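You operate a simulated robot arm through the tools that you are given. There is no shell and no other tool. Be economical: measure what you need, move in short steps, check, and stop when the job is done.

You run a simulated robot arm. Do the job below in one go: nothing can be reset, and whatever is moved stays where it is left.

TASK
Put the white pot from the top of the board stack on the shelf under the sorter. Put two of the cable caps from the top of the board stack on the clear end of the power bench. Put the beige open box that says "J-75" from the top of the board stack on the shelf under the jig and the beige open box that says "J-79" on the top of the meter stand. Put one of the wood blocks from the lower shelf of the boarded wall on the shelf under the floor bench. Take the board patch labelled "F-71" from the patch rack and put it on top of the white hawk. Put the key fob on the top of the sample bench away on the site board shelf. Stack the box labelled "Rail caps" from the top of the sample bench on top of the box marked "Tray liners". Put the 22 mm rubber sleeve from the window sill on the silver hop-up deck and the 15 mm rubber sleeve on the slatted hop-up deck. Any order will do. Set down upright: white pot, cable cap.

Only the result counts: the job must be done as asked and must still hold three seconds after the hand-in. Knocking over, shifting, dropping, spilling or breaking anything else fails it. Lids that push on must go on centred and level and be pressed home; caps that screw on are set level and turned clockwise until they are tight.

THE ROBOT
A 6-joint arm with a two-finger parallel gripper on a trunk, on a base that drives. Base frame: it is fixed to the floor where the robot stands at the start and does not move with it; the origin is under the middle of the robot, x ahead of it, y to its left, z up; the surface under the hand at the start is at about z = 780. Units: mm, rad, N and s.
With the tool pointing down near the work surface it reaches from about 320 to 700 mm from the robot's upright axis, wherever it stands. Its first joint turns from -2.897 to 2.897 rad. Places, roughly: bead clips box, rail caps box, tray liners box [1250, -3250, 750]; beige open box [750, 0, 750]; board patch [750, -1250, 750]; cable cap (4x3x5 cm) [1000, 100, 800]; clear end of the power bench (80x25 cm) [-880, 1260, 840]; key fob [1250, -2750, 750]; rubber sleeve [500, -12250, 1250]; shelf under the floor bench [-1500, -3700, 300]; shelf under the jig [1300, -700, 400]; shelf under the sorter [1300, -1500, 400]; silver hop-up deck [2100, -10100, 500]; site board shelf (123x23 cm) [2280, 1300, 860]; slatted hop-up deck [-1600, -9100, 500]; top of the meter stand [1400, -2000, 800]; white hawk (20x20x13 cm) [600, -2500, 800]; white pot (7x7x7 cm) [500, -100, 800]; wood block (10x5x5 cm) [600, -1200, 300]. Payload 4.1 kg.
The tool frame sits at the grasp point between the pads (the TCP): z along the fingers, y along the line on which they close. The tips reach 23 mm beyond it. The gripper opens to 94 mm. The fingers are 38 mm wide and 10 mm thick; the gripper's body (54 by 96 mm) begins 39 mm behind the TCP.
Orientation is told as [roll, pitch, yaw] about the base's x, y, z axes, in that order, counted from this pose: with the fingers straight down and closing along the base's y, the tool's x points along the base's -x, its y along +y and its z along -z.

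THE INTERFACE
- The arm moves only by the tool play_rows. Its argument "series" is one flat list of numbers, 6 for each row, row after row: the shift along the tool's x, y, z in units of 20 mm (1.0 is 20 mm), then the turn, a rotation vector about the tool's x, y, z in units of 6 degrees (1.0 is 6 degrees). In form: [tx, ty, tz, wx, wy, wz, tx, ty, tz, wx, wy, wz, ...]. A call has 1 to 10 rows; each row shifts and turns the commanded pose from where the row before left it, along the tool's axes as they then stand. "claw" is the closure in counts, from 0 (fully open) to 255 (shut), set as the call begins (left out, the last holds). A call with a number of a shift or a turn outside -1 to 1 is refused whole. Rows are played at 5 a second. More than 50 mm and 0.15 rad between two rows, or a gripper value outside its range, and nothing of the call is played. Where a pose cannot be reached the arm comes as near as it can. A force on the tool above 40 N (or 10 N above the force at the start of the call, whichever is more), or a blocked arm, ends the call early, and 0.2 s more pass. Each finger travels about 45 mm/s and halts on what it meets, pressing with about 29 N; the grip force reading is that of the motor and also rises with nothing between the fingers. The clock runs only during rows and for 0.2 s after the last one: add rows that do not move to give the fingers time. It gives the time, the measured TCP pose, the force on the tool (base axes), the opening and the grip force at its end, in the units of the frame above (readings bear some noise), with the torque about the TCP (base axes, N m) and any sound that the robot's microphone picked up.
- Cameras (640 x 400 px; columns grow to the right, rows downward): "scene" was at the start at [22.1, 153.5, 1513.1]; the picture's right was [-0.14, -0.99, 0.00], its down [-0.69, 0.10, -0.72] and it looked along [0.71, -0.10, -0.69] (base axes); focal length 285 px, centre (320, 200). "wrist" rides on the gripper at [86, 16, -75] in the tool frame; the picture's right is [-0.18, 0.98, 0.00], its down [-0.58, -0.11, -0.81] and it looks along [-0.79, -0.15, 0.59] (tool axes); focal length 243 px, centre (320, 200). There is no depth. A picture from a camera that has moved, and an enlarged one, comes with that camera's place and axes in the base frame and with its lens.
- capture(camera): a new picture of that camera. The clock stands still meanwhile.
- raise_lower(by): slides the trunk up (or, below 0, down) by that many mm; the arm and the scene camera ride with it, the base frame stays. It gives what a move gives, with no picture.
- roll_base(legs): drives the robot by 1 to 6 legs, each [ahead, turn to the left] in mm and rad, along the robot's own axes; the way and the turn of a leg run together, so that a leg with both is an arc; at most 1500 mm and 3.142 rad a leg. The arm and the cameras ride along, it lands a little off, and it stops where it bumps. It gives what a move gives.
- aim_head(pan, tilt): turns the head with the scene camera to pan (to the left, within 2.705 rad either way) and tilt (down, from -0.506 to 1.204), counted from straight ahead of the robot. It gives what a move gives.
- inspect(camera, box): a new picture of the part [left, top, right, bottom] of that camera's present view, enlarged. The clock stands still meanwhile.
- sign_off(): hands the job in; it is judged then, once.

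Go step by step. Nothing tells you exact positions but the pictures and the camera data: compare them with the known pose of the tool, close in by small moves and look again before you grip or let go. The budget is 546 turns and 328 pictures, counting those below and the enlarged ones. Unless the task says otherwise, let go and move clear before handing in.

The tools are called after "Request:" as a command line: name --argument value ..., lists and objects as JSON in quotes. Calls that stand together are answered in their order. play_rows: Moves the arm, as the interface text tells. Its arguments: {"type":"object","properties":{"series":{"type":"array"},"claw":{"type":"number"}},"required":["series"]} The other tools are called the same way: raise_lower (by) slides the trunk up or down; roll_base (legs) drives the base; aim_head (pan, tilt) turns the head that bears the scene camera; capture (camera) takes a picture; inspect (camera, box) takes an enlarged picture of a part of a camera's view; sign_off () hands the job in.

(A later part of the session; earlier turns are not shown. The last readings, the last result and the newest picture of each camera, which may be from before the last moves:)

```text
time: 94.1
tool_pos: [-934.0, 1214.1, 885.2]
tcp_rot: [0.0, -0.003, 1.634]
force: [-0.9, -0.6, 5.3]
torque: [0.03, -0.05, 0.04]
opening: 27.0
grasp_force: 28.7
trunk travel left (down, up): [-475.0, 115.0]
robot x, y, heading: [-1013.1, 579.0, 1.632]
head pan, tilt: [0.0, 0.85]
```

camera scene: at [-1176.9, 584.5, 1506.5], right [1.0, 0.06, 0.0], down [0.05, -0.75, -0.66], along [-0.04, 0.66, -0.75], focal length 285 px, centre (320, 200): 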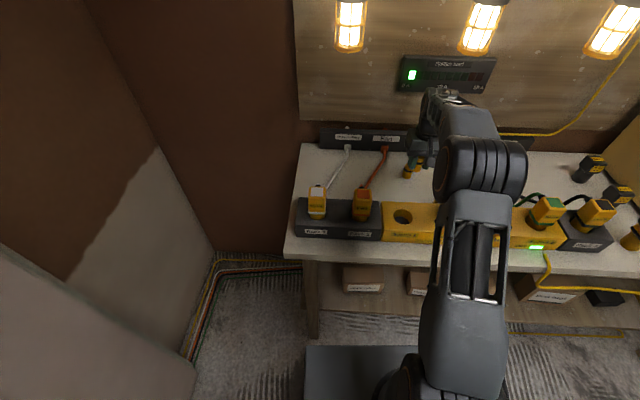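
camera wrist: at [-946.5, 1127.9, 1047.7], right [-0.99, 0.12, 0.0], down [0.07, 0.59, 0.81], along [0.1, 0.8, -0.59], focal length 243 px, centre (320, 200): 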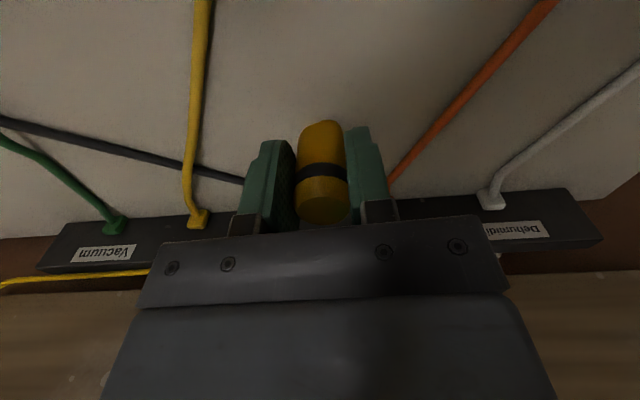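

Contact at 5 N. Release and rise.

Request:
play_rows --series '[0, 0, 0, 0, 0, 0, 0, 0, 0, 0, 0, 0, 0, 0, 0, 0, 0, 0, 0, 0, 0, 0, 0, 0]' --claw 100

Request:
play_rows --series '[0, 0, -0.5, 0, 0, 0, 0, 0, -1, 0, 0, 0, 0, 0, -1, 0, 0, 0, 0, 0, -1, 0, 0, 0, 0, 0, -1, 0, 0, 0, 0, 0, -1, 0, 0, 0, 0, 0, -1, 0, 0, 0, 0, 0, -1, 0, 0, 0, 0, 0, -1, 0, 0, 0, 0, 0, -1, 0, 0, 0]'

Request:
play_rows --series '[1, 0.5, 0, 0, 0, 0, 1, 0.5, 0, 0, 0, 0, 1, 0.5, 0, 0, 0, 0, 1, 0.5, 0, 0, 0, 0, 1, 0.5, 0, 0, 0, 0, 1, 0.5, 0, 0, 0, 0, 1, 0.5, 0, 0, 0, 0, 1, 0.5, 0, 0, 0, 0]' --claw 0

Request:
capture --camera "wrist"

Request:
inspect --camera "scene" --box '[340, 120, 500, 220]'

```text
time: 95.1
tool_pos: [-933.7, 1215.0, 886.5]
tcp_rot: [0.0, 0.001, 1.632]
force: [0.2, 0.1, 0.3]
torque: [0.0, 0.0, -0.02]
opening: 57.4
grasp_force: 0.1
trunk travel left (down, up): [-475.0, 115.0]
robot x, y, heading: [-1010.3, 577.8, 1.635]
head pan, tilt: [0.0, 0.85]
```

```text
time: 97.3
tool_pos: [-934.4, 1215.3, 1073.8]
tcp_rot: [0.0, -0.001, 1.631]
force: [-0.1, 0.4, -0.3]
torque: [0.01, -0.02, -0.01]
opening: 57.0
grasp_force: 0.0
trunk travel left (down, up): [-475.0, 115.0]
robot x, y, heading: [-1012.0, 575.3, 1.633]
head pan, tilt: [0.0, 0.85]
```

```text
time: 99.1
tool_pos: [-1005.9, 1049.5, 1075.5]
tcp_rot: [-0.001, 0.002, 1.63]
force: [-0.3, -0.2, -0.3]
torque: [0.03, -0.02, 0.0]
opening: 94.1
grasp_force: 0.0
trunk travel left (down, up): [-475.0, 115.0]
robot x, y, heading: [-1006.3, 579.5, 1.631]
head pan, tilt: [0.0, 0.85]
```

```text
295 pictures are left
camera wrist: at [-1015.5, 963.4, 1149.9], right [-0.99, 0.12, 0.0], down [0.07, 0.59, 0.81], along [0.1, 0.8, -0.59], focal length 243 px, centre (320, 200)
```

wrist: 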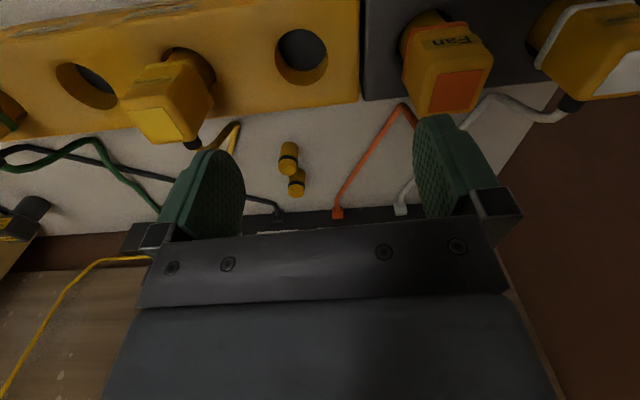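

```text
4.00 times, centred on (420, 170) of scene
camera zoom: at [-1177.0, 584.1, 1506.5], right [1.0, 0.06, 0.0], down [0.05, -0.75, -0.66], along [-0.04, 0.66, -0.75], focal length 1142 px, centre (-80, 320)
```

zoom: 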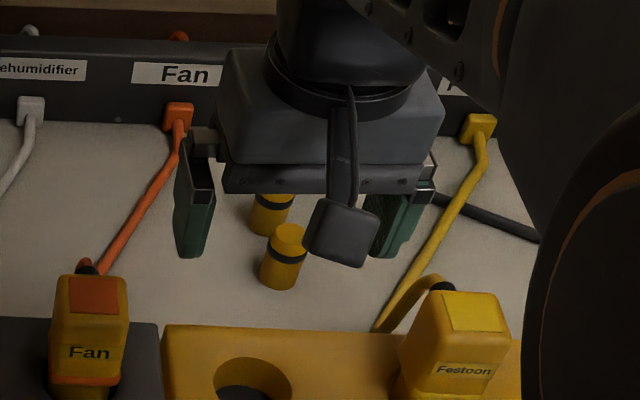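

Both caps stand upright on the clear patch. Now return to the stack for the white pot.

Request:
roll_base --legs '[[-220, 0], [0, -1.98], [1070, 0], [0, 0.33]]'

Request:
aim_head --pan -0.14 --tilt 0.6

Request:
capture --camera "scene"

Request:
capture --camera "wrist"

```text
time: 111.7
tool_pos: [478.4, -89.0, 1075.2]
tcp_rot: [0.0, 0.0, -0.049]
force: [-0.3, -0.2, 0.6]
torque: [0.01, -0.03, 0.0]
opening: 94.3
grasp_force: 0.1
trunk travel left (down, up): [-475.0, 115.0]
robot x, y, heading: [4.0, -31.4, -0.051]
head pan, tilt: [0.0, 0.85]
```

```text
time: 112.5
tool_pos: [478.1, -88.1, 1073.7]
tcp_rot: [0.0, 0.0, -0.05]
force: [-1.0, -0.1, 1.2]
torque: [0.01, -0.02, -0.03]
opening: 94.0
grasp_force: 0.1
trunk travel left (down, up): [-475.0, 115.0]
robot x, y, heading: [5.3, -31.6, -0.047]
head pan, tilt: [-0.14, 0.6]
```

```text
293 pictures are left
camera scene: at [44.1, 120.0, 1527.4], right [-0.19, -0.98, 0.0], down [-0.56, 0.11, -0.82], along [0.81, -0.15, -0.57], focal length 285 px, centre (320, 200)
```

scene: 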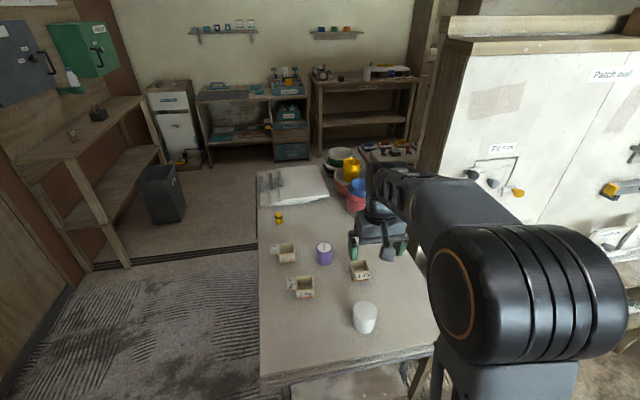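

```text
292 pictures are left
camera wrist: at [392.8, -67.6, 1149.8], right [0.23, 0.97, 0.0], down [0.58, -0.14, 0.81], along [0.78, -0.19, -0.59], focal length 243 px, centre (320, 200)
```

wrist: 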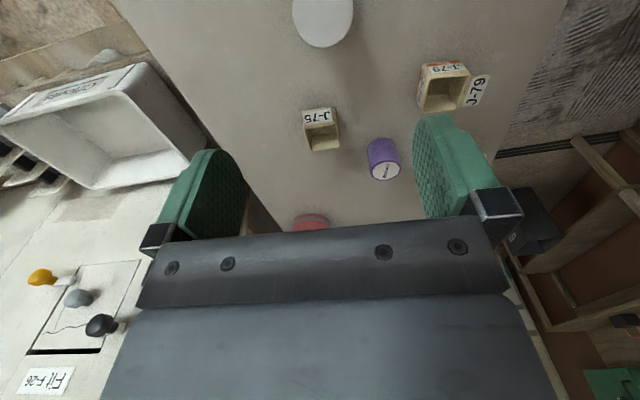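

Pot is nearly under the tool at about (481,-83). Descend and check.

Request:
play_rows --series '[0, 0.2, 1, 0, 0, 0, 0, 0, 1, 0, 0, 0, 0, 0, 1, 0, 0, 0, 0, 0, 1, 0, 0, 0, 0, 0, 1, 0, 0, 0, 0, 0, 1, 0, 0, 0, 0, 0, 1, 0, 0, 0, 0, 0, 1, 0, 0, 0]'

Request:
capture --camera "wrist"

```text
time: 114.3
tool_pos: [478.6, -85.9, 917.3]
tcp_rot: [-0.001, 0.0, -0.05]
force: [-1.1, 0.4, 0.4]
torque: [0.02, 0.02, -0.01]
opening: 94.3
grasp_force: 0.0
trunk travel left (down, up): [-475.0, 115.0]
robot x, y, heading: [10.9, -29.5, -0.049]
head pan, tilt: [-0.14, 0.6]
```

```text
291 pictures are left
camera wrist: at [393.4, -65.1, 991.8], right [0.23, 0.97, 0.0], down [0.58, -0.14, 0.81], along [0.78, -0.19, -0.59], focal length 243 px, centre (320, 200)
```

wrist: 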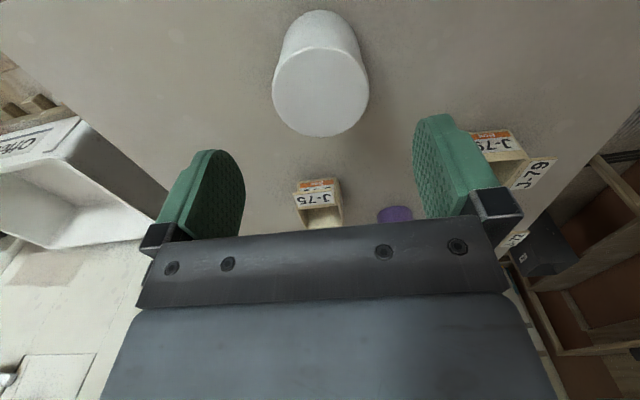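

Request:
play_rows --series '[0, 0.05, 1, 0, 0, 0, 0, 0, 1, 0, 0, 0, 0, 0, 1, 0, 0, 0]'

Request:
capture --camera "wrist"

```text
time: 115.1
tool_pos: [478.6, -82.1, 856.0]
tcp_rot: [0.0, 0.0, -0.049]
force: [0.4, 0.0, -0.3]
torque: [0.01, -0.02, 0.0]
opening: 94.0
grasp_force: 0.0
trunk travel left (down, up): [-475.0, 115.0]
robot x, y, heading: [8.2, -35.9, -0.051]
head pan, tilt: [-0.14, 0.6]
```

```text
290 pictures are left
camera wrist: at [393.5, -61.9, 930.7], right [0.23, 0.97, 0.0], down [0.58, -0.14, 0.81], along [0.78, -0.19, -0.59], focal length 243 px, centre (320, 200)
```

wrist: 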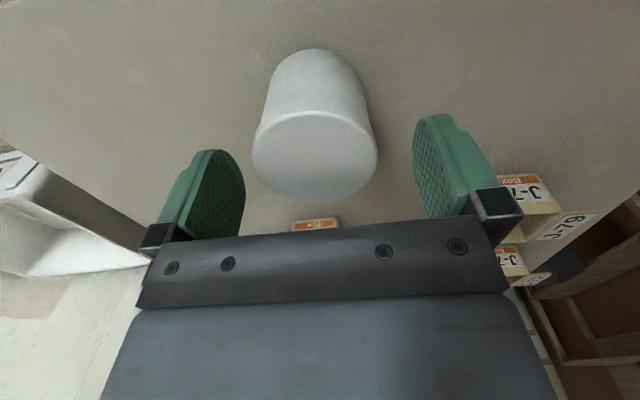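

Request:
play_rows --series '[0, -0.1, 0.95, 0, 0, 0, 0, 0, 0.95, 0, 0, 0]'

Request:
play_rows --series '[0, 0, 0, 0, 0, 0, 0, 0, 0, 0, 0, 0, 0, 0, 0, 0, 0, 0, 0, 0, 0, 0, 0, 0]' --claw 255

Request:
play_rows --series '[0, 0, -1, 0, 0, 0, 0, 0, -1, 0, 0, 0, 0, 0, -1, 0, 0, 0, 0, 0, -1, 0, 0, 0, 0, 0, -1, 0, 0, 0, 0, 0, -1, 0, 0, 0, 0, 0, -1, 0, 0, 0, 0, 0, -1, 0, 0, 0, 0, 0, -1, 0, 0, 0, 0, 0, -1, 0, 0, 0]'

Request:
capture --camera "wrist"

```text
time: 115.7
tool_pos: [478.7, -85.7, 817.5]
tcp_rot: [0.0, 0.0, -0.047]
force: [0.2, -0.2, -0.8]
torque: [0.01, -0.01, -0.01]
opening: 93.9
grasp_force: 0.0
trunk travel left (down, up): [-475.0, 115.0]
robot x, y, heading: [11.0, -31.1, -0.047]
head pan, tilt: [-0.14, 0.6]
```

```text
time: 116.7
tool_pos: [476.1, -86.1, 816.4]
tcp_rot: [-0.001, -0.001, -0.049]
force: [0.1, -0.3, -0.1]
torque: [-0.01, -0.01, -0.03]
opening: 61.4
grasp_force: 28.4
trunk travel left (down, up): [-475.0, 115.0]
robot x, y, heading: [10.8, -29.2, -0.05]
head pan, tilt: [-0.14, 0.6]
```

```text
time: 118.9
tool_pos: [478.1, -86.9, 1015.4]
tcp_rot: [0.001, -0.001, -0.049]
force: [1.0, 0.2, -1.0]
torque: [0.01, -0.02, -0.01]
opening: 61.1
grasp_force: 29.2
trunk travel left (down, up): [-475.0, 115.0]
robot x, y, heading: [9.7, -30.8, -0.054]
head pan, tilt: [-0.14, 0.6]
```

```text
289 pictures are left
camera wrist: at [394.6, -65.1, 1090.8], right [0.23, 0.97, 0.0], down [0.58, -0.14, 0.81], along [0.78, -0.19, -0.59], focal length 243 px, centre (320, 200)
```

wrist: 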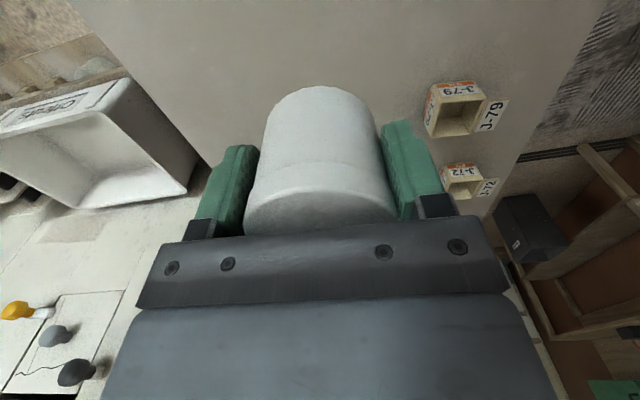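

Pot held. I drive around the left of the stack into the area behind the boarded wall and look.

Request:
roll_base --legs '[[0, 1.62], [620, 0], [0, -1.57], [1500, 0], [300, 0]]'

Request:
aim_head --pan -1.5 --tilt 0.5

Request:
capture --camera "scene"

Request:
aim_head --pan -0.5 --tilt 0.4

Request:
capture --camera "scene"

```text
time: 138.6
tool_pos: [2263.5, 564.6, 1015.8]
tcp_rot: [-0.001, 0.0, 0.012]
force: [0.0, -0.1, -2.1]
torque: [-0.03, -0.01, 0.02]
opening: 61.2
grasp_force: 29.2
trunk travel left (down, up): [-475.0, 115.0]
robot x, y, heading: [1788.5, 589.7, 0.015]
head pan, tilt: [-0.14, 0.6]
```

```text
time: 140.1
tool_pos: [2262.7, 564.1, 1015.3]
tcp_rot: [0.0, -0.001, 0.012]
force: [-0.2, -0.1, -0.5]
torque: [0.0, 0.02, -0.01]
opening: 60.9
grasp_force: 29.0
trunk travel left (down, up): [-475.0, 115.0]
robot x, y, heading: [1789.4, 591.7, 0.009]
head pan, tilt: [-1.499, 0.499]
```

```text
288 pictures are left
camera scene: at [1736.3, 665.3, 1536.5], right [-1.0, -0.08, 0.0], down [-0.04, 0.48, -0.88], along [0.07, -0.87, -0.48], focal length 285 px, centre (320, 200)
```

scene: 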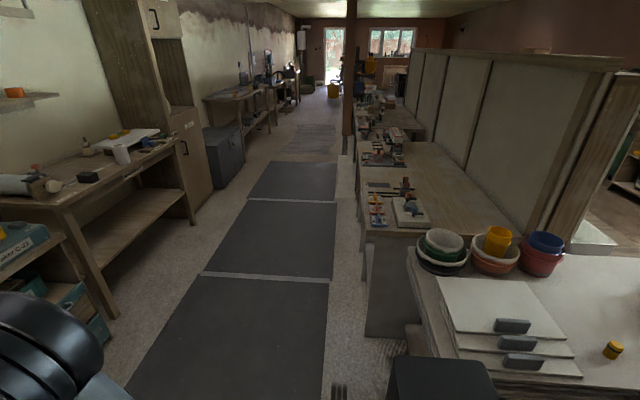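

```text
time: 141.4
tool_pos: [2264.6, 565.3, 1015.2]
tcp_rot: [-0.001, -0.001, 0.011]
force: [-1.3, -0.8, -2.1]
torque: [0.0, 0.03, 0.01]
opening: 61.3
grasp_force: 29.0
trunk travel left (down, up): [-475.0, 115.0]
robot x, y, heading: [1790.2, 591.0, 0.013]
head pan, tilt: [-0.499, 0.4]
```

```text
287 pictures are left
camera scene: at [1810.5, 712.5, 1545.6], right [-0.47, -0.88, 0.0], down [-0.34, 0.18, -0.92], along [0.81, -0.43, -0.39], focal length 285 px, centre (320, 200)
```

scene: 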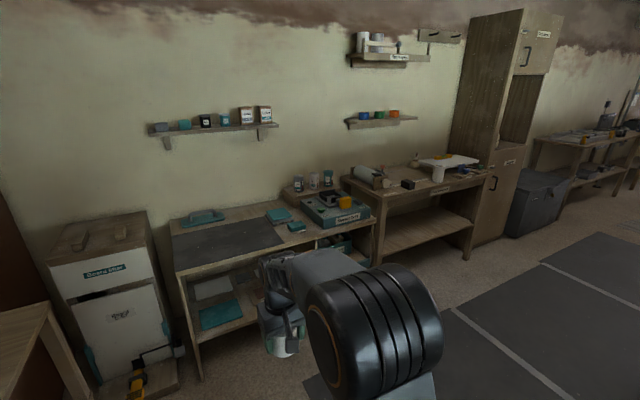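

There is a corridor with benches along the back of the wall, open to +x. I drive down it and face the jig bench.

Request:
roll_base --legs '[[420, 0], [0, -1.57], [1300, 0], [0, -1.57]]'

Request:
aim_head --pan 0 --tilt 0.65

Request:
capture --camera "scene"

Request:
aim_head --pan 0.7 --tilt 0.5

Request:
capture --camera "scene"

```text
time: 157.8
tool_pos: [1719.1, -624.9, 1015.7]
tcp_rot: [0.001, 0.0, 3.054]
force: [0.0, 0.8, -1.2]
torque: [0.01, -0.01, -0.01]
opening: 61.2
grasp_force: 29.1
trunk travel left (down, up): [-475.0, 115.0]
robot x, y, heading: [2188.2, -700.5, 3.054]
head pan, tilt: [-0.499, 0.4]
```

```text
time: 158.8
tool_pos: [1719.9, -624.2, 1015.2]
tcp_rot: [0.0, 0.0, 3.055]
force: [0.3, 1.2, -1.8]
torque: [0.02, -0.01, -0.01]
opening: 61.1
grasp_force: 29.3
trunk travel left (down, up): [-475.0, 115.0]
robot x, y, heading: [2189.5, -697.5, 3.054]
head pan, tilt: [0.0, 0.649]
```

```text
286 pictures are left
camera scene: at [2148.4, -862.1, 1523.2], right [0.09, 1.0, 0.0], down [0.6, -0.05, -0.8], along [-0.79, 0.07, -0.6], focal length 285 px, centre (320, 200)
```

scene: 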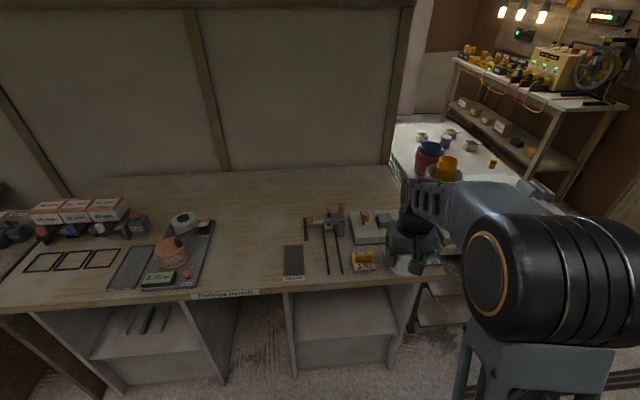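

```text
time: 159.8
tool_pos: [1720.3, -624.6, 1016.0]
tcp_rot: [0.0, 0.001, 3.054]
force: [0.1, -0.2, -1.1]
torque: [0.0, 0.0, 0.0]
opening: 61.2
grasp_force: 28.9
trunk travel left (down, up): [-475.0, 115.0]
robot x, y, heading: [2189.8, -696.8, 3.055]
head pan, tilt: [0.7, 0.499]
```

```text
285 pictures are left
camera scene: at [2160.3, -922.0, 1536.5], right [-0.57, 0.82, 0.0], down [0.39, 0.27, -0.88], along [-0.72, -0.5, -0.48], focal length 285 px, centre (320, 200)
```

scene: 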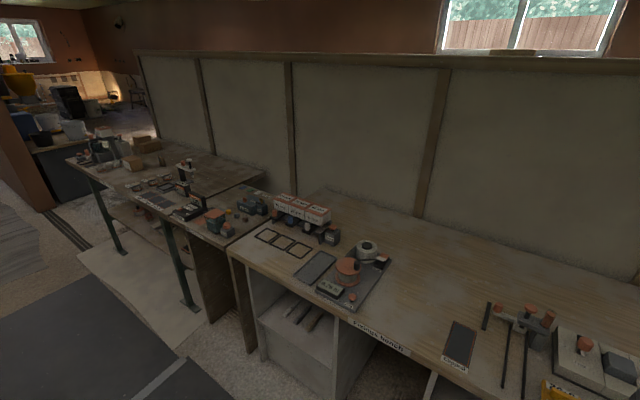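

The right alcove (under the jig) and left alcove (under the sorter) are open to +x with shelf fronts near x≈1580. To place the pot inside I need a tilted grip, so I'll set it on the clear middle of this bench and regrasp it tilted.

Request:
roll_base --legs '[[0, 1.657], [310, 0], [0, -1.57], [170, 0]]'

Request:
aim_head --pan 0 --tilt 0.85

Request:
capture --camera "scene"

Request:
capture --camera "wrist"

```text
time: 170.8
tool_pos: [1549.1, -986.1, 1015.7]
tcp_rot: [0.001, 0.001, -3.114]
force: [-0.3, -0.1, -1.1]
torque: [0.03, -0.01, -0.02]
opening: 61.1
grasp_force: 29.3
trunk travel left (down, up): [-475.0, 115.0]
robot x, y, heading: [2021.8, -1006.4, -3.114]
head pan, tilt: [0.7, 0.499]
```

```text
time: 171.9
tool_pos: [1550.7, -986.1, 1015.9]
tcp_rot: [0.0, -0.001, -3.114]
force: [-0.1, 0.0, -1.4]
torque: [-0.01, -0.04, -0.03]
opening: 61.1
grasp_force: 29.3
trunk travel left (down, up): [-475.0, 115.0]
robot x, y, heading: [2020.5, -1005.0, -3.115]
head pan, tilt: [0.0, 0.85]
```

```text
284 pictures are left
camera scene: at [2010.6, -1172.7, 1506.6], right [-0.03, 1.0, 0.0], down [0.75, 0.02, -0.66], along [-0.66, -0.02, -0.75], focal length 285 px, centre (320, 200)
```

scene: 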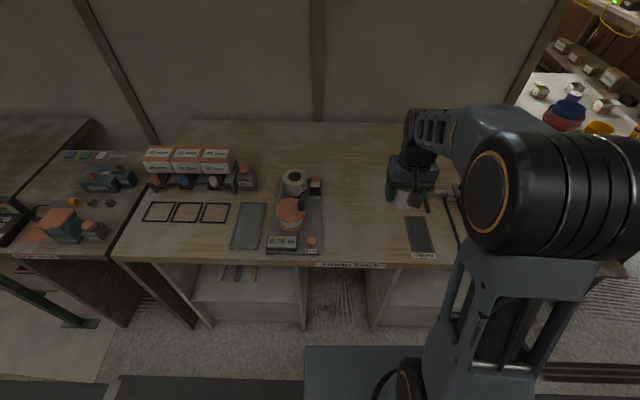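

```text
283 pictures are left
camera wrist: at [1637.2, -998.6, 1090.4], right [-0.16, -0.99, 0.0], down [-0.58, 0.09, 0.81], along [-0.8, 0.13, -0.59], focal length 243 px, centre (320, 200)
```

wrist: 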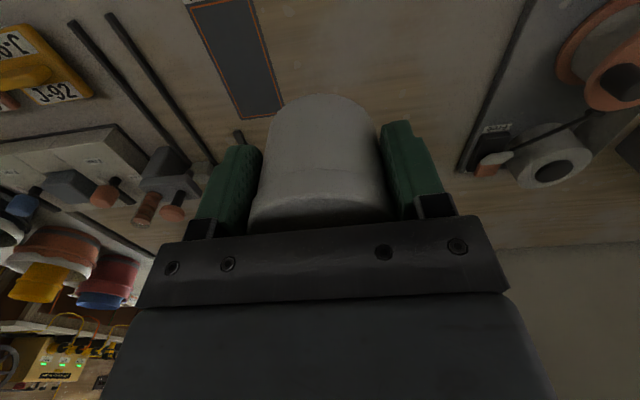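

Clear space around (1520,-1030). Move over it and lower.

Request:
play_rows --series '[-0.31, 0.43, 0.9, 0, 0, 0, -0.31, 0.43, 0.9, 0, 0, 0, -0.31, 0.43, 0.9, 0, 0, 0, -0.31, 0.43, 0.9, 0, 0, 0, -0.31, 0.43, 0.9, 0, 0, 0, 0, 0, 0.9, 0, 0, 0, 0, 0, 0.9, 0, 0, 0, 0, 0, 0.9, 0, 0, 0]'

Request:
capture --camera "wrist"

Request:
capture --camera "scene"

```text
time: 173.7
tool_pos: [1519.6, -1029.1, 871.4]
tcp_rot: [0.0, 0.0, -3.115]
force: [-0.2, 1.1, -1.0]
torque: [-0.02, 0.02, -0.01]
opening: 60.9
grasp_force: 28.6
trunk travel left (down, up): [-475.0, 115.0]
robot x, y, heading: [2023.2, -1006.0, -3.111]
head pan, tilt: [0.0, 0.85]
```

```text
282 pictures are left
camera wrist: at [1608.3, -1042.0, 946.9], right [-0.16, -0.99, 0.0], down [-0.58, 0.09, 0.81], along [-0.8, 0.13, -0.59], focal length 243 px, centre (320, 200)
```

wrist: 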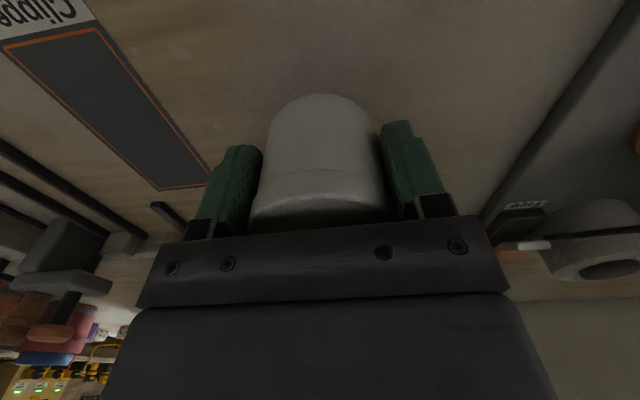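

```text
281 pictures are left
camera scene: at [2010.5, -1172.7, 1506.5], right [-0.03, 1.0, 0.0], down [0.75, 0.02, -0.66], along [-0.66, -0.02, -0.75], focal length 285 px, centre (320, 200)
```

scene: 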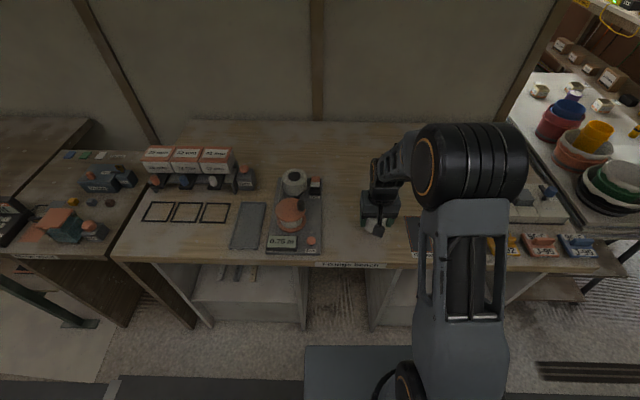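

Request:
play_rows --series '[0, 0, 0.7, 0, 0, 0, 0, 0, 0.7, 0, 0, 0, 0, 0, 0.3, 0, 0, 0]'

Request:
inspect --camera "wrist" --box '[220, 60, 420, 220]'

```text
time: 174.5
tool_pos: [1520.2, -1028.3, 836.7]
tcp_rot: [-0.001, 0.001, -3.113]
force: [0.7, -0.7, 3.7]
torque: [-0.11, -0.05, 0.03]
opening: 61.1
grasp_force: 29.0
trunk travel left (down, up): [-475.0, 115.0]
robot x, y, heading: [2027.3, -1006.4, -3.118]
head pan, tilt: [0.0, 0.85]
```

```text
2.50 times, centred on (320, 140) of wrist
camera zoom: at [1607.3, -1042.0, 911.7], right [-0.16, -0.99, 0.0], down [-0.58, 0.09, 0.81], along [-0.8, 0.13, -0.59], focal length 606 px, centre (320, 350)
```

zoom: 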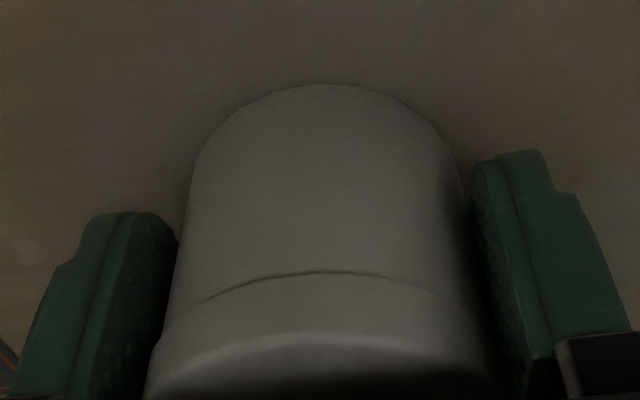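

Request:
play_rows --series '[0, 0, 0.06, 0, 0, 0, 0, 0, 0, 0, 0, 0]'

```text
time: 175.1
tool_pos: [1518.7, -1028.2, 835.8]
tcp_rot: [0.001, -0.002, -3.114]
force: [-1.5, 2.5, 13.7]
torque: [0.0, -0.24, 0.02]
opening: 61.0
grasp_force: 28.9
trunk travel left (down, up): [-475.0, 115.0]
robot x, y, heading: [2022.1, -1007.1, -3.114]
head pan, tilt: [0.0, 0.85]
```

Seated. Release, rise, back off and tilt the tool 40° for the regrasp.

Request:
play_rows --series '[0, 0, 0, 0, 0, 0, 0, 0, 0, 0, 0, 0, 0, 0, 0, 0, 0, 0, 0, 0, 0, 0, 0, 0]' --claw 0

Request:
play_rows --series '[0, 0, -1, 0, 0, 0, 0, 0, -1, 0, 0, 0, 0, 0, -1, 0, 0, 0, 0, 0, -1, 0, 0, 0, 0, 0, -1, 0, 0, 0, 0.8, 0, -0.2, 0, 0, 0, 0.8, 0, 0, 0, 0, 0, 0.8, 0, 0, 0, 0, 0, 0.8, 0, 0, 0, 0, 0, 0.8, 0, 0, 0, 0, 0]'

Request:
play_rows --series '[0, 0, 0, 0, -0.95, 0, 0, 0, 0, 0, -0.95, 0, 0, 0, 0, 0, -0.95, 0, 0, 0, 0, 0, -0.95, 0, 0, 0, 0, 0, -0.95, 0, 0, 0, 0, 0, -0.95, 0, 0, 0, 0, 0, -0.97, 0]'

Request:
capture --camera "wrist"

Request:
capture --camera "scene"

```text
time: 176.1
tool_pos: [1520.4, -1029.1, 835.3]
tcp_rot: [-0.001, -0.001, -3.114]
force: [1.1, 0.5, 0.8]
torque: [-0.01, -0.02, -0.02]
opening: 93.9
grasp_force: 0.1
trunk travel left (down, up): [-475.0, 115.0]
robot x, y, heading: [2026.5, -1005.8, -3.114]
head pan, tilt: [0.0, 0.85]
```

```text
time: 178.3
tool_pos: [1599.1, -1027.3, 938.3]
tcp_rot: [0.001, 0.0, -3.114]
force: [-0.2, -0.2, -0.1]
torque: [-0.02, 0.0, 0.02]
opening: 94.3
grasp_force: 0.1
trunk travel left (down, up): [-475.0, 115.0]
robot x, y, heading: [2025.9, -1003.8, -3.111]
head pan, tilt: [0.0, 0.85]
```

```text
time: 179.9
tool_pos: [1595.2, -1027.4, 940.7]
tcp_rot: [-0.001, -0.699, -3.113]
force: [-0.5, 0.1, -1.0]
torque: [-0.03, -0.02, -0.01]
opening: 94.1
grasp_force: 0.1
trunk travel left (down, up): [-475.0, 115.0]
robot x, y, heading: [2025.7, -1004.8, -3.105]
head pan, tilt: [0.0, 0.85]
```

```text
279 pictures are left
camera wrist: at [1711.1, -1039.7, 942.4], right [-0.11, -0.99, 0.12], down [0.07, 0.11, 0.99], along [-0.99, 0.12, 0.06], focal length 243 px, centre (320, 200)
```

wrist: 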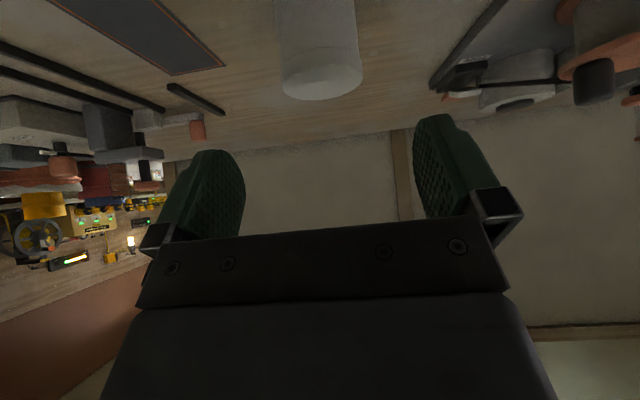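

```text
278 pictures are left
camera scene: at [2010.7, -1172.6, 1506.5], right [-0.03, 1.0, 0.0], down [0.75, 0.02, -0.66], along [-0.66, -0.02, -0.75], focal length 285 px, centre (320, 200)
```

scene: 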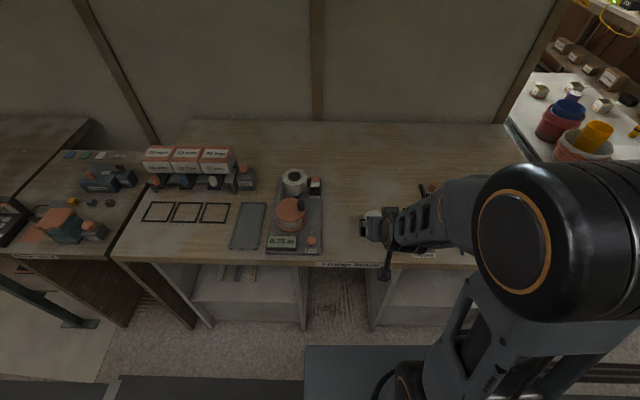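

Pot is ahead as expected. Approach along the tilted tool axis.

Request:
play_rows --series '[0.07, 0.05, 0.95, 0, 0, 0, 0.07, 0.05, 0.95, 0, 0, 0, 0.07, 0, 0.95, 0, 0, 0, 0.06, 0, 0.95, 0, 0, 0]'

Request:
capture --camera "wrist"

```text
time: 180.9
tool_pos: [1555.6, -1030.2, 878.2]
tcp_rot: [0.001, -0.699, -3.114]
force: [-0.6, -0.4, -0.6]
torque: [-0.02, 0.02, -0.03]
opening: 93.9
grasp_force: 0.0
trunk travel left (down, up): [-475.0, 115.0]
robot x, y, heading: [2024.1, -1005.6, -3.118]
head pan, tilt: [0.0, 0.85]
```

```text
277 pictures are left
camera wrist: at [1670.6, -1042.3, 880.3], right [-0.11, -0.99, 0.12], down [0.07, 0.11, 0.99], along [-0.99, 0.12, 0.06], focal length 243 px, centre (320, 200)
```

wrist: 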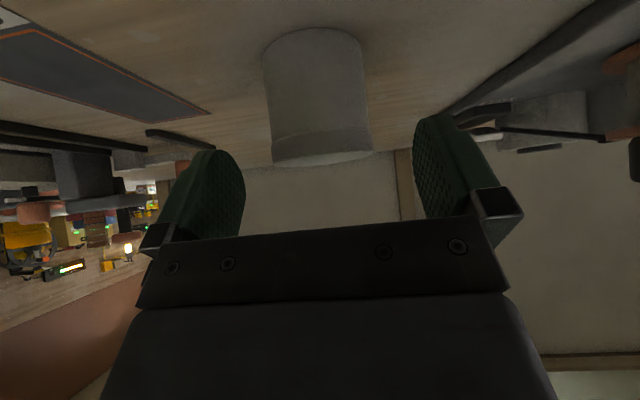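

Request:
play_rows --series '[-0.1, 0, 0.75, 0, 0, 0, -0.1, 0, 0.75, 0, 0, 0, -0.07, 0, 0.75, 0, 0, 0]'

Request:
capture --camera "wrist"

```text
time: 181.7
tool_pos: [1521.4, -1031.3, 848.7]
tcp_rot: [-0.001, -0.698, -3.114]
force: [0.8, -0.7, 0.3]
torque: [-0.03, -0.02, 0.01]
opening: 94.1
grasp_force: 0.0
trunk travel left (down, up): [-475.0, 115.0]
robot x, y, heading: [2021.2, -1004.4, -3.112]
head pan, tilt: [0.0, 0.85]
```

```text
276 pictures are left
camera wrist: at [1636.3, -1043.5, 850.3], right [-0.11, -0.99, 0.12], down [0.07, 0.11, 0.99], along [-0.99, 0.12, 0.06], focal length 243 px, centre (320, 200)
```

wrist: 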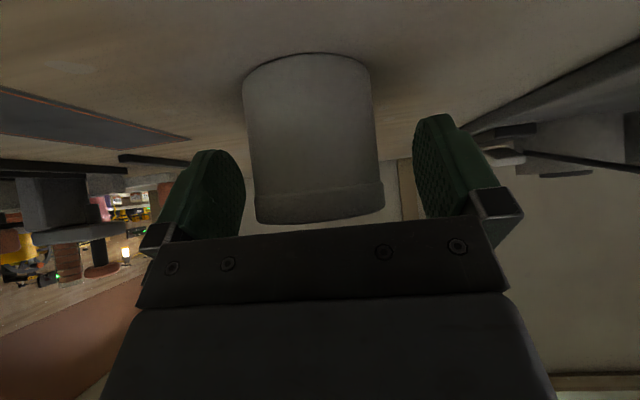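

Request:
play_rows --series '[0, 0, 0, 0, 0, 0, 0, 0, 0, 0, 0, 0, 0, 0, 0, 0, 0, 0, 0, 0, 0, 0, 0, 0]' --claw 255

Request:
play_rows --series '[0.64, 0, -0.77, 0, 0, 0, 0, 0, -1, 0, 0, 0, 0, 0, -1, 0, 0, 0, 0, 0, -1, 0, 0, 0, 0, 0, -1, 0, 0, 0, 0, 0, -1, 0, 0, 0, 0, 0, -1, 0, 0, 0]'

Request:
capture --camera "wrist"

```text
time: 182.7
tool_pos: [1521.3, -1030.6, 848.6]
tcp_rot: [0.0, -0.698, -3.114]
force: [-1.6, -0.3, -0.4]
torque: [-0.02, 0.04, -0.03]
opening: 60.8
grasp_force: 29.0
trunk travel left (down, up): [-475.0, 115.0]
robot x, y, heading: [2024.5, -1009.7, -3.113]
head pan, tilt: [0.0, 0.85]
```

```text
time: 184.3
tool_pos: [1596.8, -1031.6, 946.4]
tcp_rot: [0.0, -0.697, -3.114]
force: [0.2, 0.6, -1.4]
torque: [-0.01, -0.04, -0.01]
opening: 60.9
grasp_force: 29.0
out of reach, approached as far as the arm can: row 6, 7
trunk travel left (down, up): [-475.0, 115.0]
robot x, y, heading: [2024.2, -1005.3, -3.11]
head pan, tilt: [0.0, 0.85]
```

```text
275 pictures are left
camera wrist: at [1712.4, -1043.6, 948.4], right [-0.11, -0.99, 0.12], down [0.07, 0.11, 0.99], along [-0.99, 0.12, 0.06], focal length 243 px, centre (320, 200)
```

wrist: 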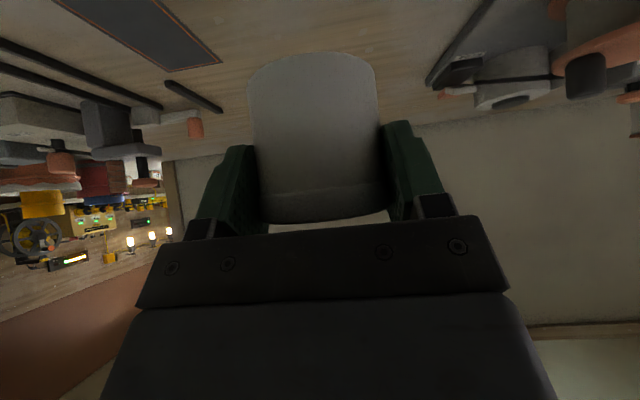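

Pot is regripped tilted. Back off, shift to the sorter alcove, lower the trunk and look in.

Request:
roll_base --legs '[[-250, 0], [0, 1.54], [490, 0], [0, -1.54]]'

Request:
raise_lower --by -420

Request:
aim_head --pan 0 --tilt 0.6

Request:
capture --camera "scene"

Request:
capture --camera "wrist"

```text
time: 196.1
tool_pos: [1834.9, -1496.8, 945.8]
tcp_rot: [-0.001, -0.697, 3.141]
force: [0.5, 0.3, -2.4]
torque: [0.02, -0.03, 0.02]
opening: 61.1
grasp_force: 29.6
trunk travel left (down, up): [-475.0, 115.0]
robot x, y, heading: [2258.4, -1483.5, 3.144]
head pan, tilt: [0.0, 0.85]
```

```text
refused: -420 is not a number from -400 to 400
```

```text
time: 196.9
tool_pos: [1835.6, -1496.3, 947.2]
tcp_rot: [0.001, -0.698, 3.143]
force: [-0.4, 0.5, -1.6]
torque: [0.0, 0.01, 0.0]
opening: 61.0
grasp_force: 29.3
trunk travel left (down, up): [-475.0, 115.0]
robot x, y, heading: [2263.6, -1480.4, 3.141]
head pan, tilt: [0.0, 0.6]
```

```text
274 pictures are left
camera scene: at [2234.7, -1649.0, 1527.3], right [0.0, 1.0, 0.0], down [0.57, 0.0, -0.82], along [-0.82, 0.0, -0.57], focal length 285 px, centre (320, 200)
```

scene: 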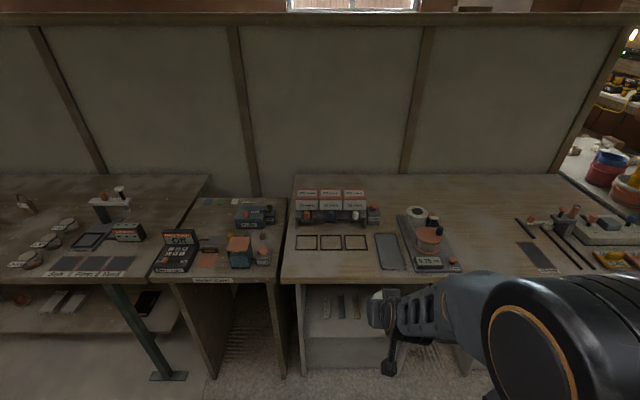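

```text
273 pictures are left
camera wrist: at [1950.2, -1511.7, 948.2], right [-0.14, -0.98, 0.12], down [0.07, 0.11, 0.99], along [-0.99, 0.15, 0.06], focal length 243 px, centre (320, 200)
```

wrist: 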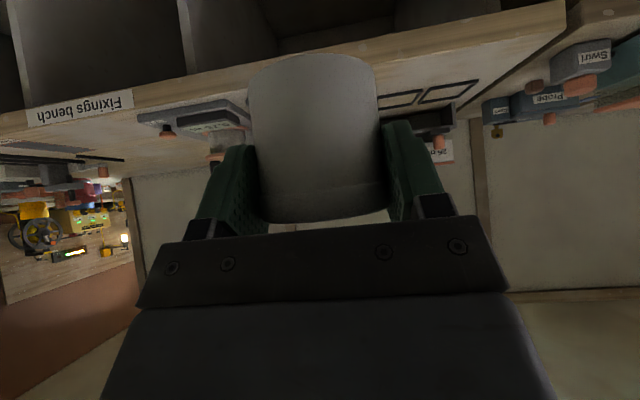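

Request:
raise_lower --by -390

Request:
capture --camera "scene"

Request:
capture --camera "wrist"

```text
time: 200.6
tool_pos: [1834.8, -1496.1, 555.6]
tcp_rot: [0.0, -0.698, 3.14]
force: [-0.1, 0.1, -2.6]
torque: [0.01, 0.0, -0.04]
opening: 60.8
grasp_force: 29.2
trunk travel left (down, up): [-85.0, 505.0]
robot x, y, heading: [2262.2, -1481.2, 3.144]
head pan, tilt: [0.0, 0.6]
```

```text
272 pictures are left
camera scene: at [2234.7, -1649.0, 1137.4], right [0.0, 1.0, 0.0], down [0.56, 0.0, -0.83], along [-0.83, 0.0, -0.56], focal length 285 px, centre (320, 200)
```

scene: 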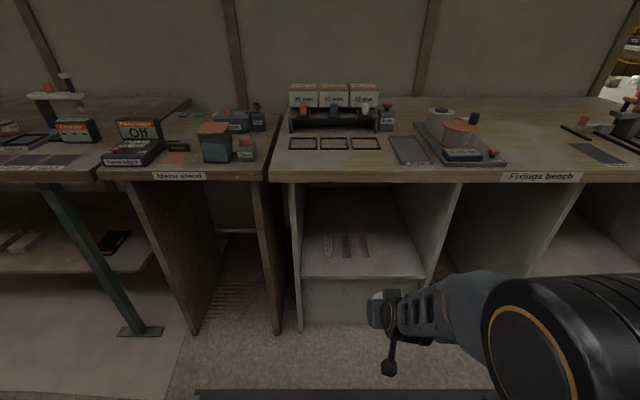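

```text
271 pictures are left
camera wrist: at [1950.2, -1511.6, 558.2], right [-0.14, -0.98, 0.12], down [0.07, 0.11, 0.99], along [-0.99, 0.15, 0.06], focal length 243 px, centre (320, 200)
```

wrist: 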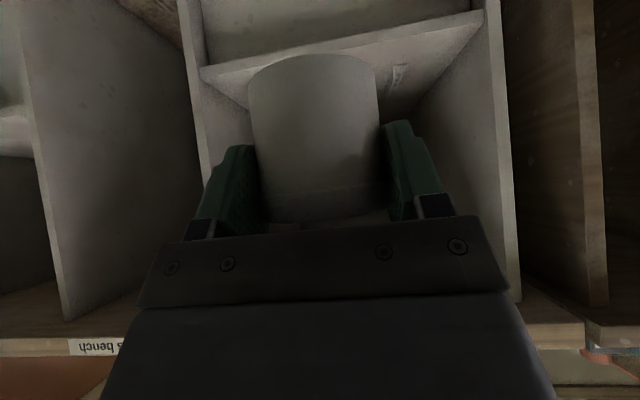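

The sorter shelf has three strips at the left-middle; the right side (y≈-1390) is free. I lower and shift the arm, then drive in.

Request:
play_rows --series '[0.43, -0.88, 0.51, 0, 0, 0, 0.43, -0.88, 0.51, 0, 0, 0, 0.43, -0.88, 0.51, 0, 0, 0, 0.43, -0.88, 0.51, 0, 0, 0, 0.43, -0.88, 0.51, 0, 0, 0, 0.43, -0.88, 0.51, 0, 0, 0]'

Request:
roll_base --legs '[[215, 0]]'

Request:
capture --camera "scene"

Request:
capture --camera "wrist"

```text
time: 202.0
tool_pos: [1834.7, -1389.4, 474.1]
tcp_rot: [-0.001, -0.699, -3.141]
force: [-0.3, -0.9, -1.6]
torque: [0.01, -0.04, -0.01]
opening: 60.7
grasp_force: 29.5
trunk travel left (down, up): [-85.0, 505.0]
robot x, y, heading: [2261.2, -1481.6, 3.143]
head pan, tilt: [0.0, 0.6]
```

```text
time: 203.6
tool_pos: [1627.8, -1390.2, 475.4]
tcp_rot: [-0.001, -0.699, -3.138]
force: [-0.1, 0.0, -1.8]
torque: [0.0, -0.02, 0.0]
opening: 60.8
grasp_force: 29.0
trunk travel left (down, up): [-85.0, 505.0]
robot x, y, heading: [2060.6, -1480.9, -3.138]
head pan, tilt: [0.0, 0.6]
```

```text
270 pictures are left
camera scene: at [2028.5, -1649.1, 1137.4], right [0.0, 1.0, 0.0], down [0.56, 0.0, -0.83], along [-0.83, 0.0, -0.56], focal length 285 px, centre (320, 200)
```

scene: 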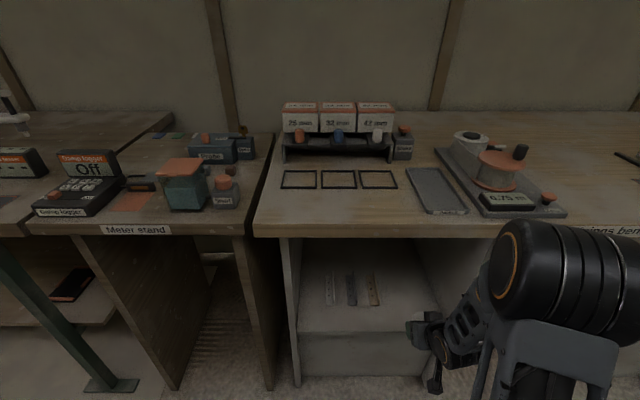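

```text
269 pictures are left
camera wrist: at [1742.7, -1405.4, 476.8], right [-0.14, -0.98, 0.12], down [0.07, 0.11, 0.99], along [-0.99, 0.15, 0.06], focal length 243 px, centre (320, 200)
```

wrist: 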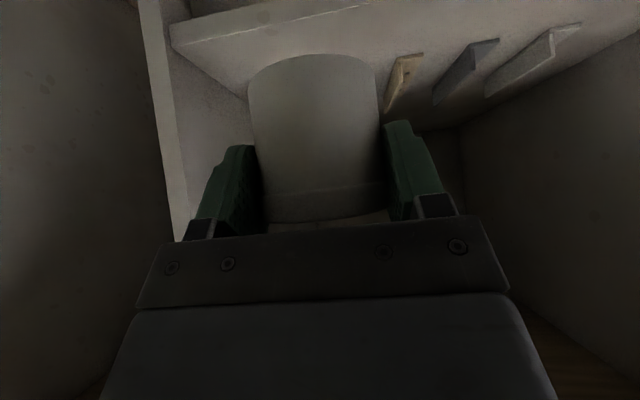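

Strips near y≈-1450; I place the pot at y≈-1372, x≈1545. Move in.

Request:
play_rows --series '[-0.795, -0.23, 0.667, 0, 0, 0, -0.795, -0.23, 0.667, 0, 0, 0, -0.795, -0.23, 0.667, 0, 0, 0, -0.795, -0.23, 0.667, 0, 0, 0]'

Request:
capture --camera "wrist"

Request:
capture --camera "scene"

```text
time: 204.6
tool_pos: [1544.9, -1372.0, 474.0]
tcp_rot: [-0.001, -0.697, -3.14]
force: [0.1, -0.5, -1.7]
torque: [-0.04, -0.03, -0.03]
opening: 60.7
grasp_force: 29.1
trunk travel left (down, up): [-85.0, 505.0]
robot x, y, heading: [2058.2, -1480.8, -3.137]
head pan, tilt: [0.0, 0.6]
```

```text
268 pictures are left
camera wrist: at [1659.5, -1387.5, 477.1], right [-0.14, -0.98, 0.12], down [0.07, 0.11, 0.99], along [-0.99, 0.15, 0.05], focal length 243 px, centre (320, 200)
```

wrist: 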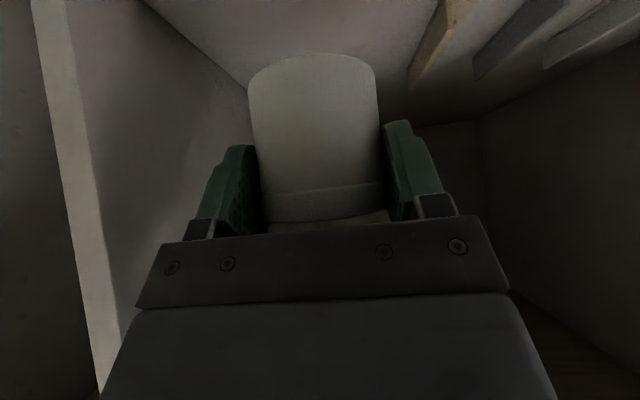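

```text
267 pictures are left
camera scene: at [2028.6, -1649.1, 1137.4], right [0.0, 1.0, 0.0], down [0.56, 0.0, -0.83], along [-0.83, 0.0, -0.56], focal length 285 px, centre (320, 200)
```

scene: 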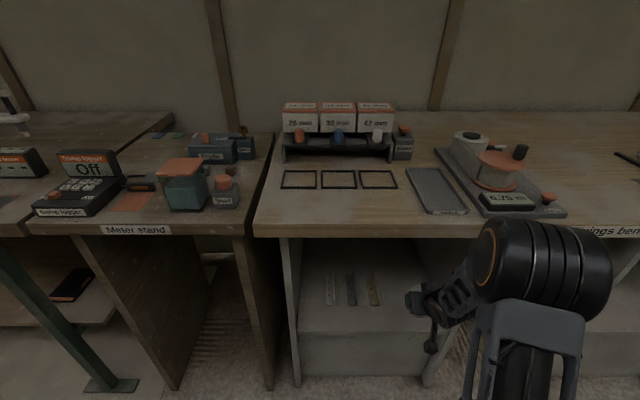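

Request:
play_rows --series '[-0.46, 0, 0.386, 0, 0, 0, 0.64, 0, 0.766, 0, 0, 0]'

Request:
inspect --camera "wrist" --box '[200, 20, 440, 220]'

```text
time: 205.2
tool_pos: [1531.0, -1371.7, 456.3]
tcp_rot: [-0.001, -0.698, -3.138]
force: [-0.7, 0.3, -1.1]
torque: [-0.04, -0.01, 0.0]
opening: 61.2
grasp_force: 29.2
trunk travel left (down, up): [-85.0, 505.0]
robot x, y, heading: [2057.9, -1482.5, -3.14]
head pan, tilt: [0.0, 0.6]
```

```text
2.00 times, centred on (320, 120) of wrist
camera zoom: at [1646.8, -1386.4, 457.8], right [-0.14, -0.98, 0.12], down [0.07, 0.11, 0.99], along [-0.99, 0.15, 0.06], focal length 485 px, centre (320, 360)
```

zoom: 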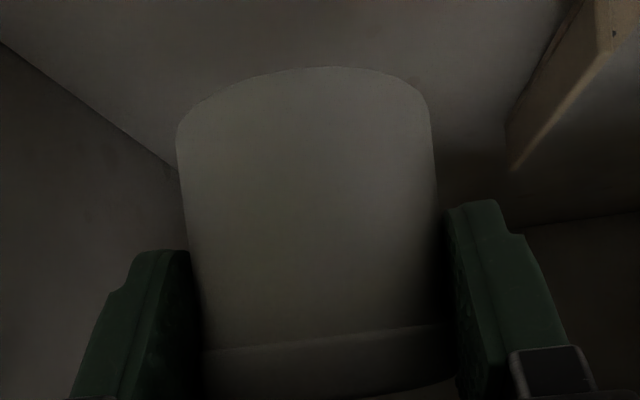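

Lower in small steps until it touches.

Request:
play_rows --series '[0.16, 0, 0.19, 0, 0, 0, 0, 0, 0, 0, 0, 0]'

Request:
play_rows --series '[0.08, 0, 0.095, 0, 0, 0, 0, 0, 0, 0, 0, 0]'

```text
time: 205.8
tool_pos: [1531.5, -1373.1, 451.7]
tcp_rot: [0.0, -0.698, -3.141]
force: [0.1, -0.9, -1.1]
torque: [0.0, 0.03, 0.04]
opening: 60.9
grasp_force: 29.5
trunk travel left (down, up): [-85.0, 505.0]
robot x, y, heading: [2052.8, -1483.9, -3.136]
head pan, tilt: [0.0, 0.6]
```

```text
time: 206.4
tool_pos: [1533.5, -1372.4, 448.0]
tcp_rot: [0.0, -0.698, -3.139]
force: [0.7, -0.6, -1.9]
torque: [0.02, -0.01, -0.04]
opening: 60.8
grasp_force: 29.3
trunk travel left (down, up): [-85.0, 505.0]
robot x, y, heading: [2054.4, -1482.1, -3.14]
head pan, tilt: [0.0, 0.6]
```

Request:
play_rows --series '[0.08, 0, 0.095, 0, 0, 0, 0, 0, 0, 0, 0, 0]'

Request:
play_rows --series '[0.05, 0, 0.06, 0, 0, 0, 0, 0, 0, 0, 0, 0]'

```text
time: 207.0
tool_pos: [1531.8, -1372.8, 445.0]
tcp_rot: [0.0, -0.698, -3.141]
force: [0.4, -0.2, -1.1]
torque: [-0.01, -0.07, 0.0]
opening: 61.0
grasp_force: 29.1
trunk travel left (down, up): [-85.0, 505.0]
robot x, y, heading: [2057.4, -1477.5, -3.14]
head pan, tilt: [0.0, 0.6]
```

```text
time: 207.6
tool_pos: [1533.2, -1371.6, 443.1]
tcp_rot: [0.0, -0.697, -3.141]
force: [0.5, -0.5, -2.0]
torque: [0.0, -0.01, 0.0]
opening: 61.0
grasp_force: 28.5
trunk travel left (down, up): [-85.0, 505.0]
robot x, y, heading: [2052.6, -1481.5, -3.142]
head pan, tilt: [0.0, 0.6]
```

Request:
play_rows --series '[0.07, 0, 0.08, 0, 0, 0, 0, 0, 0, 0, 0, 0]'

Request:
play_rows --series '[0.07, 0, 0.08, 0, 0, 0, 0, 0, 0, 0, 0, 0]'

Request:
inspect --camera "wrist" --box '[200, 20, 440, 220]'

```text
time: 208.2
tool_pos: [1533.9, -1372.3, 441.1]
tcp_rot: [0.0, -0.698, -3.139]
force: [0.1, -0.8, -1.2]
torque: [0.01, -0.03, 0.01]
opening: 60.9
grasp_force: 28.5
trunk travel left (down, up): [-85.0, 505.0]
robot x, y, heading: [2056.1, -1483.0, -3.143]
head pan, tilt: [0.0, 0.6]
```

```text
time: 208.8
tool_pos: [1532.7, -1373.0, 440.2]
tcp_rot: [0.001, -0.699, -3.139]
force: [0.4, 0.5, -2.4]
torque: [0.0, 0.0, -0.03]
opening: 61.0
grasp_force: 29.4
trunk travel left (down, up): [-85.0, 505.0]
robot x, y, heading: [2053.9, -1485.9, -3.139]
head pan, tilt: [0.0, 0.6]
```

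```text
2.00 times, centred on (320, 120) of wrist
camera zoom: at [1648.2, -1387.4, 441.4], right [-0.14, -0.98, 0.12], down [0.07, 0.11, 0.99], along [-0.99, 0.15, 0.06], focal length 485 px, centre (320, 360)
```

zoom: 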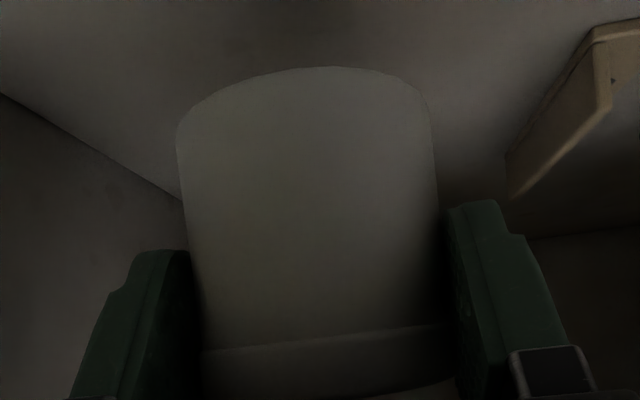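

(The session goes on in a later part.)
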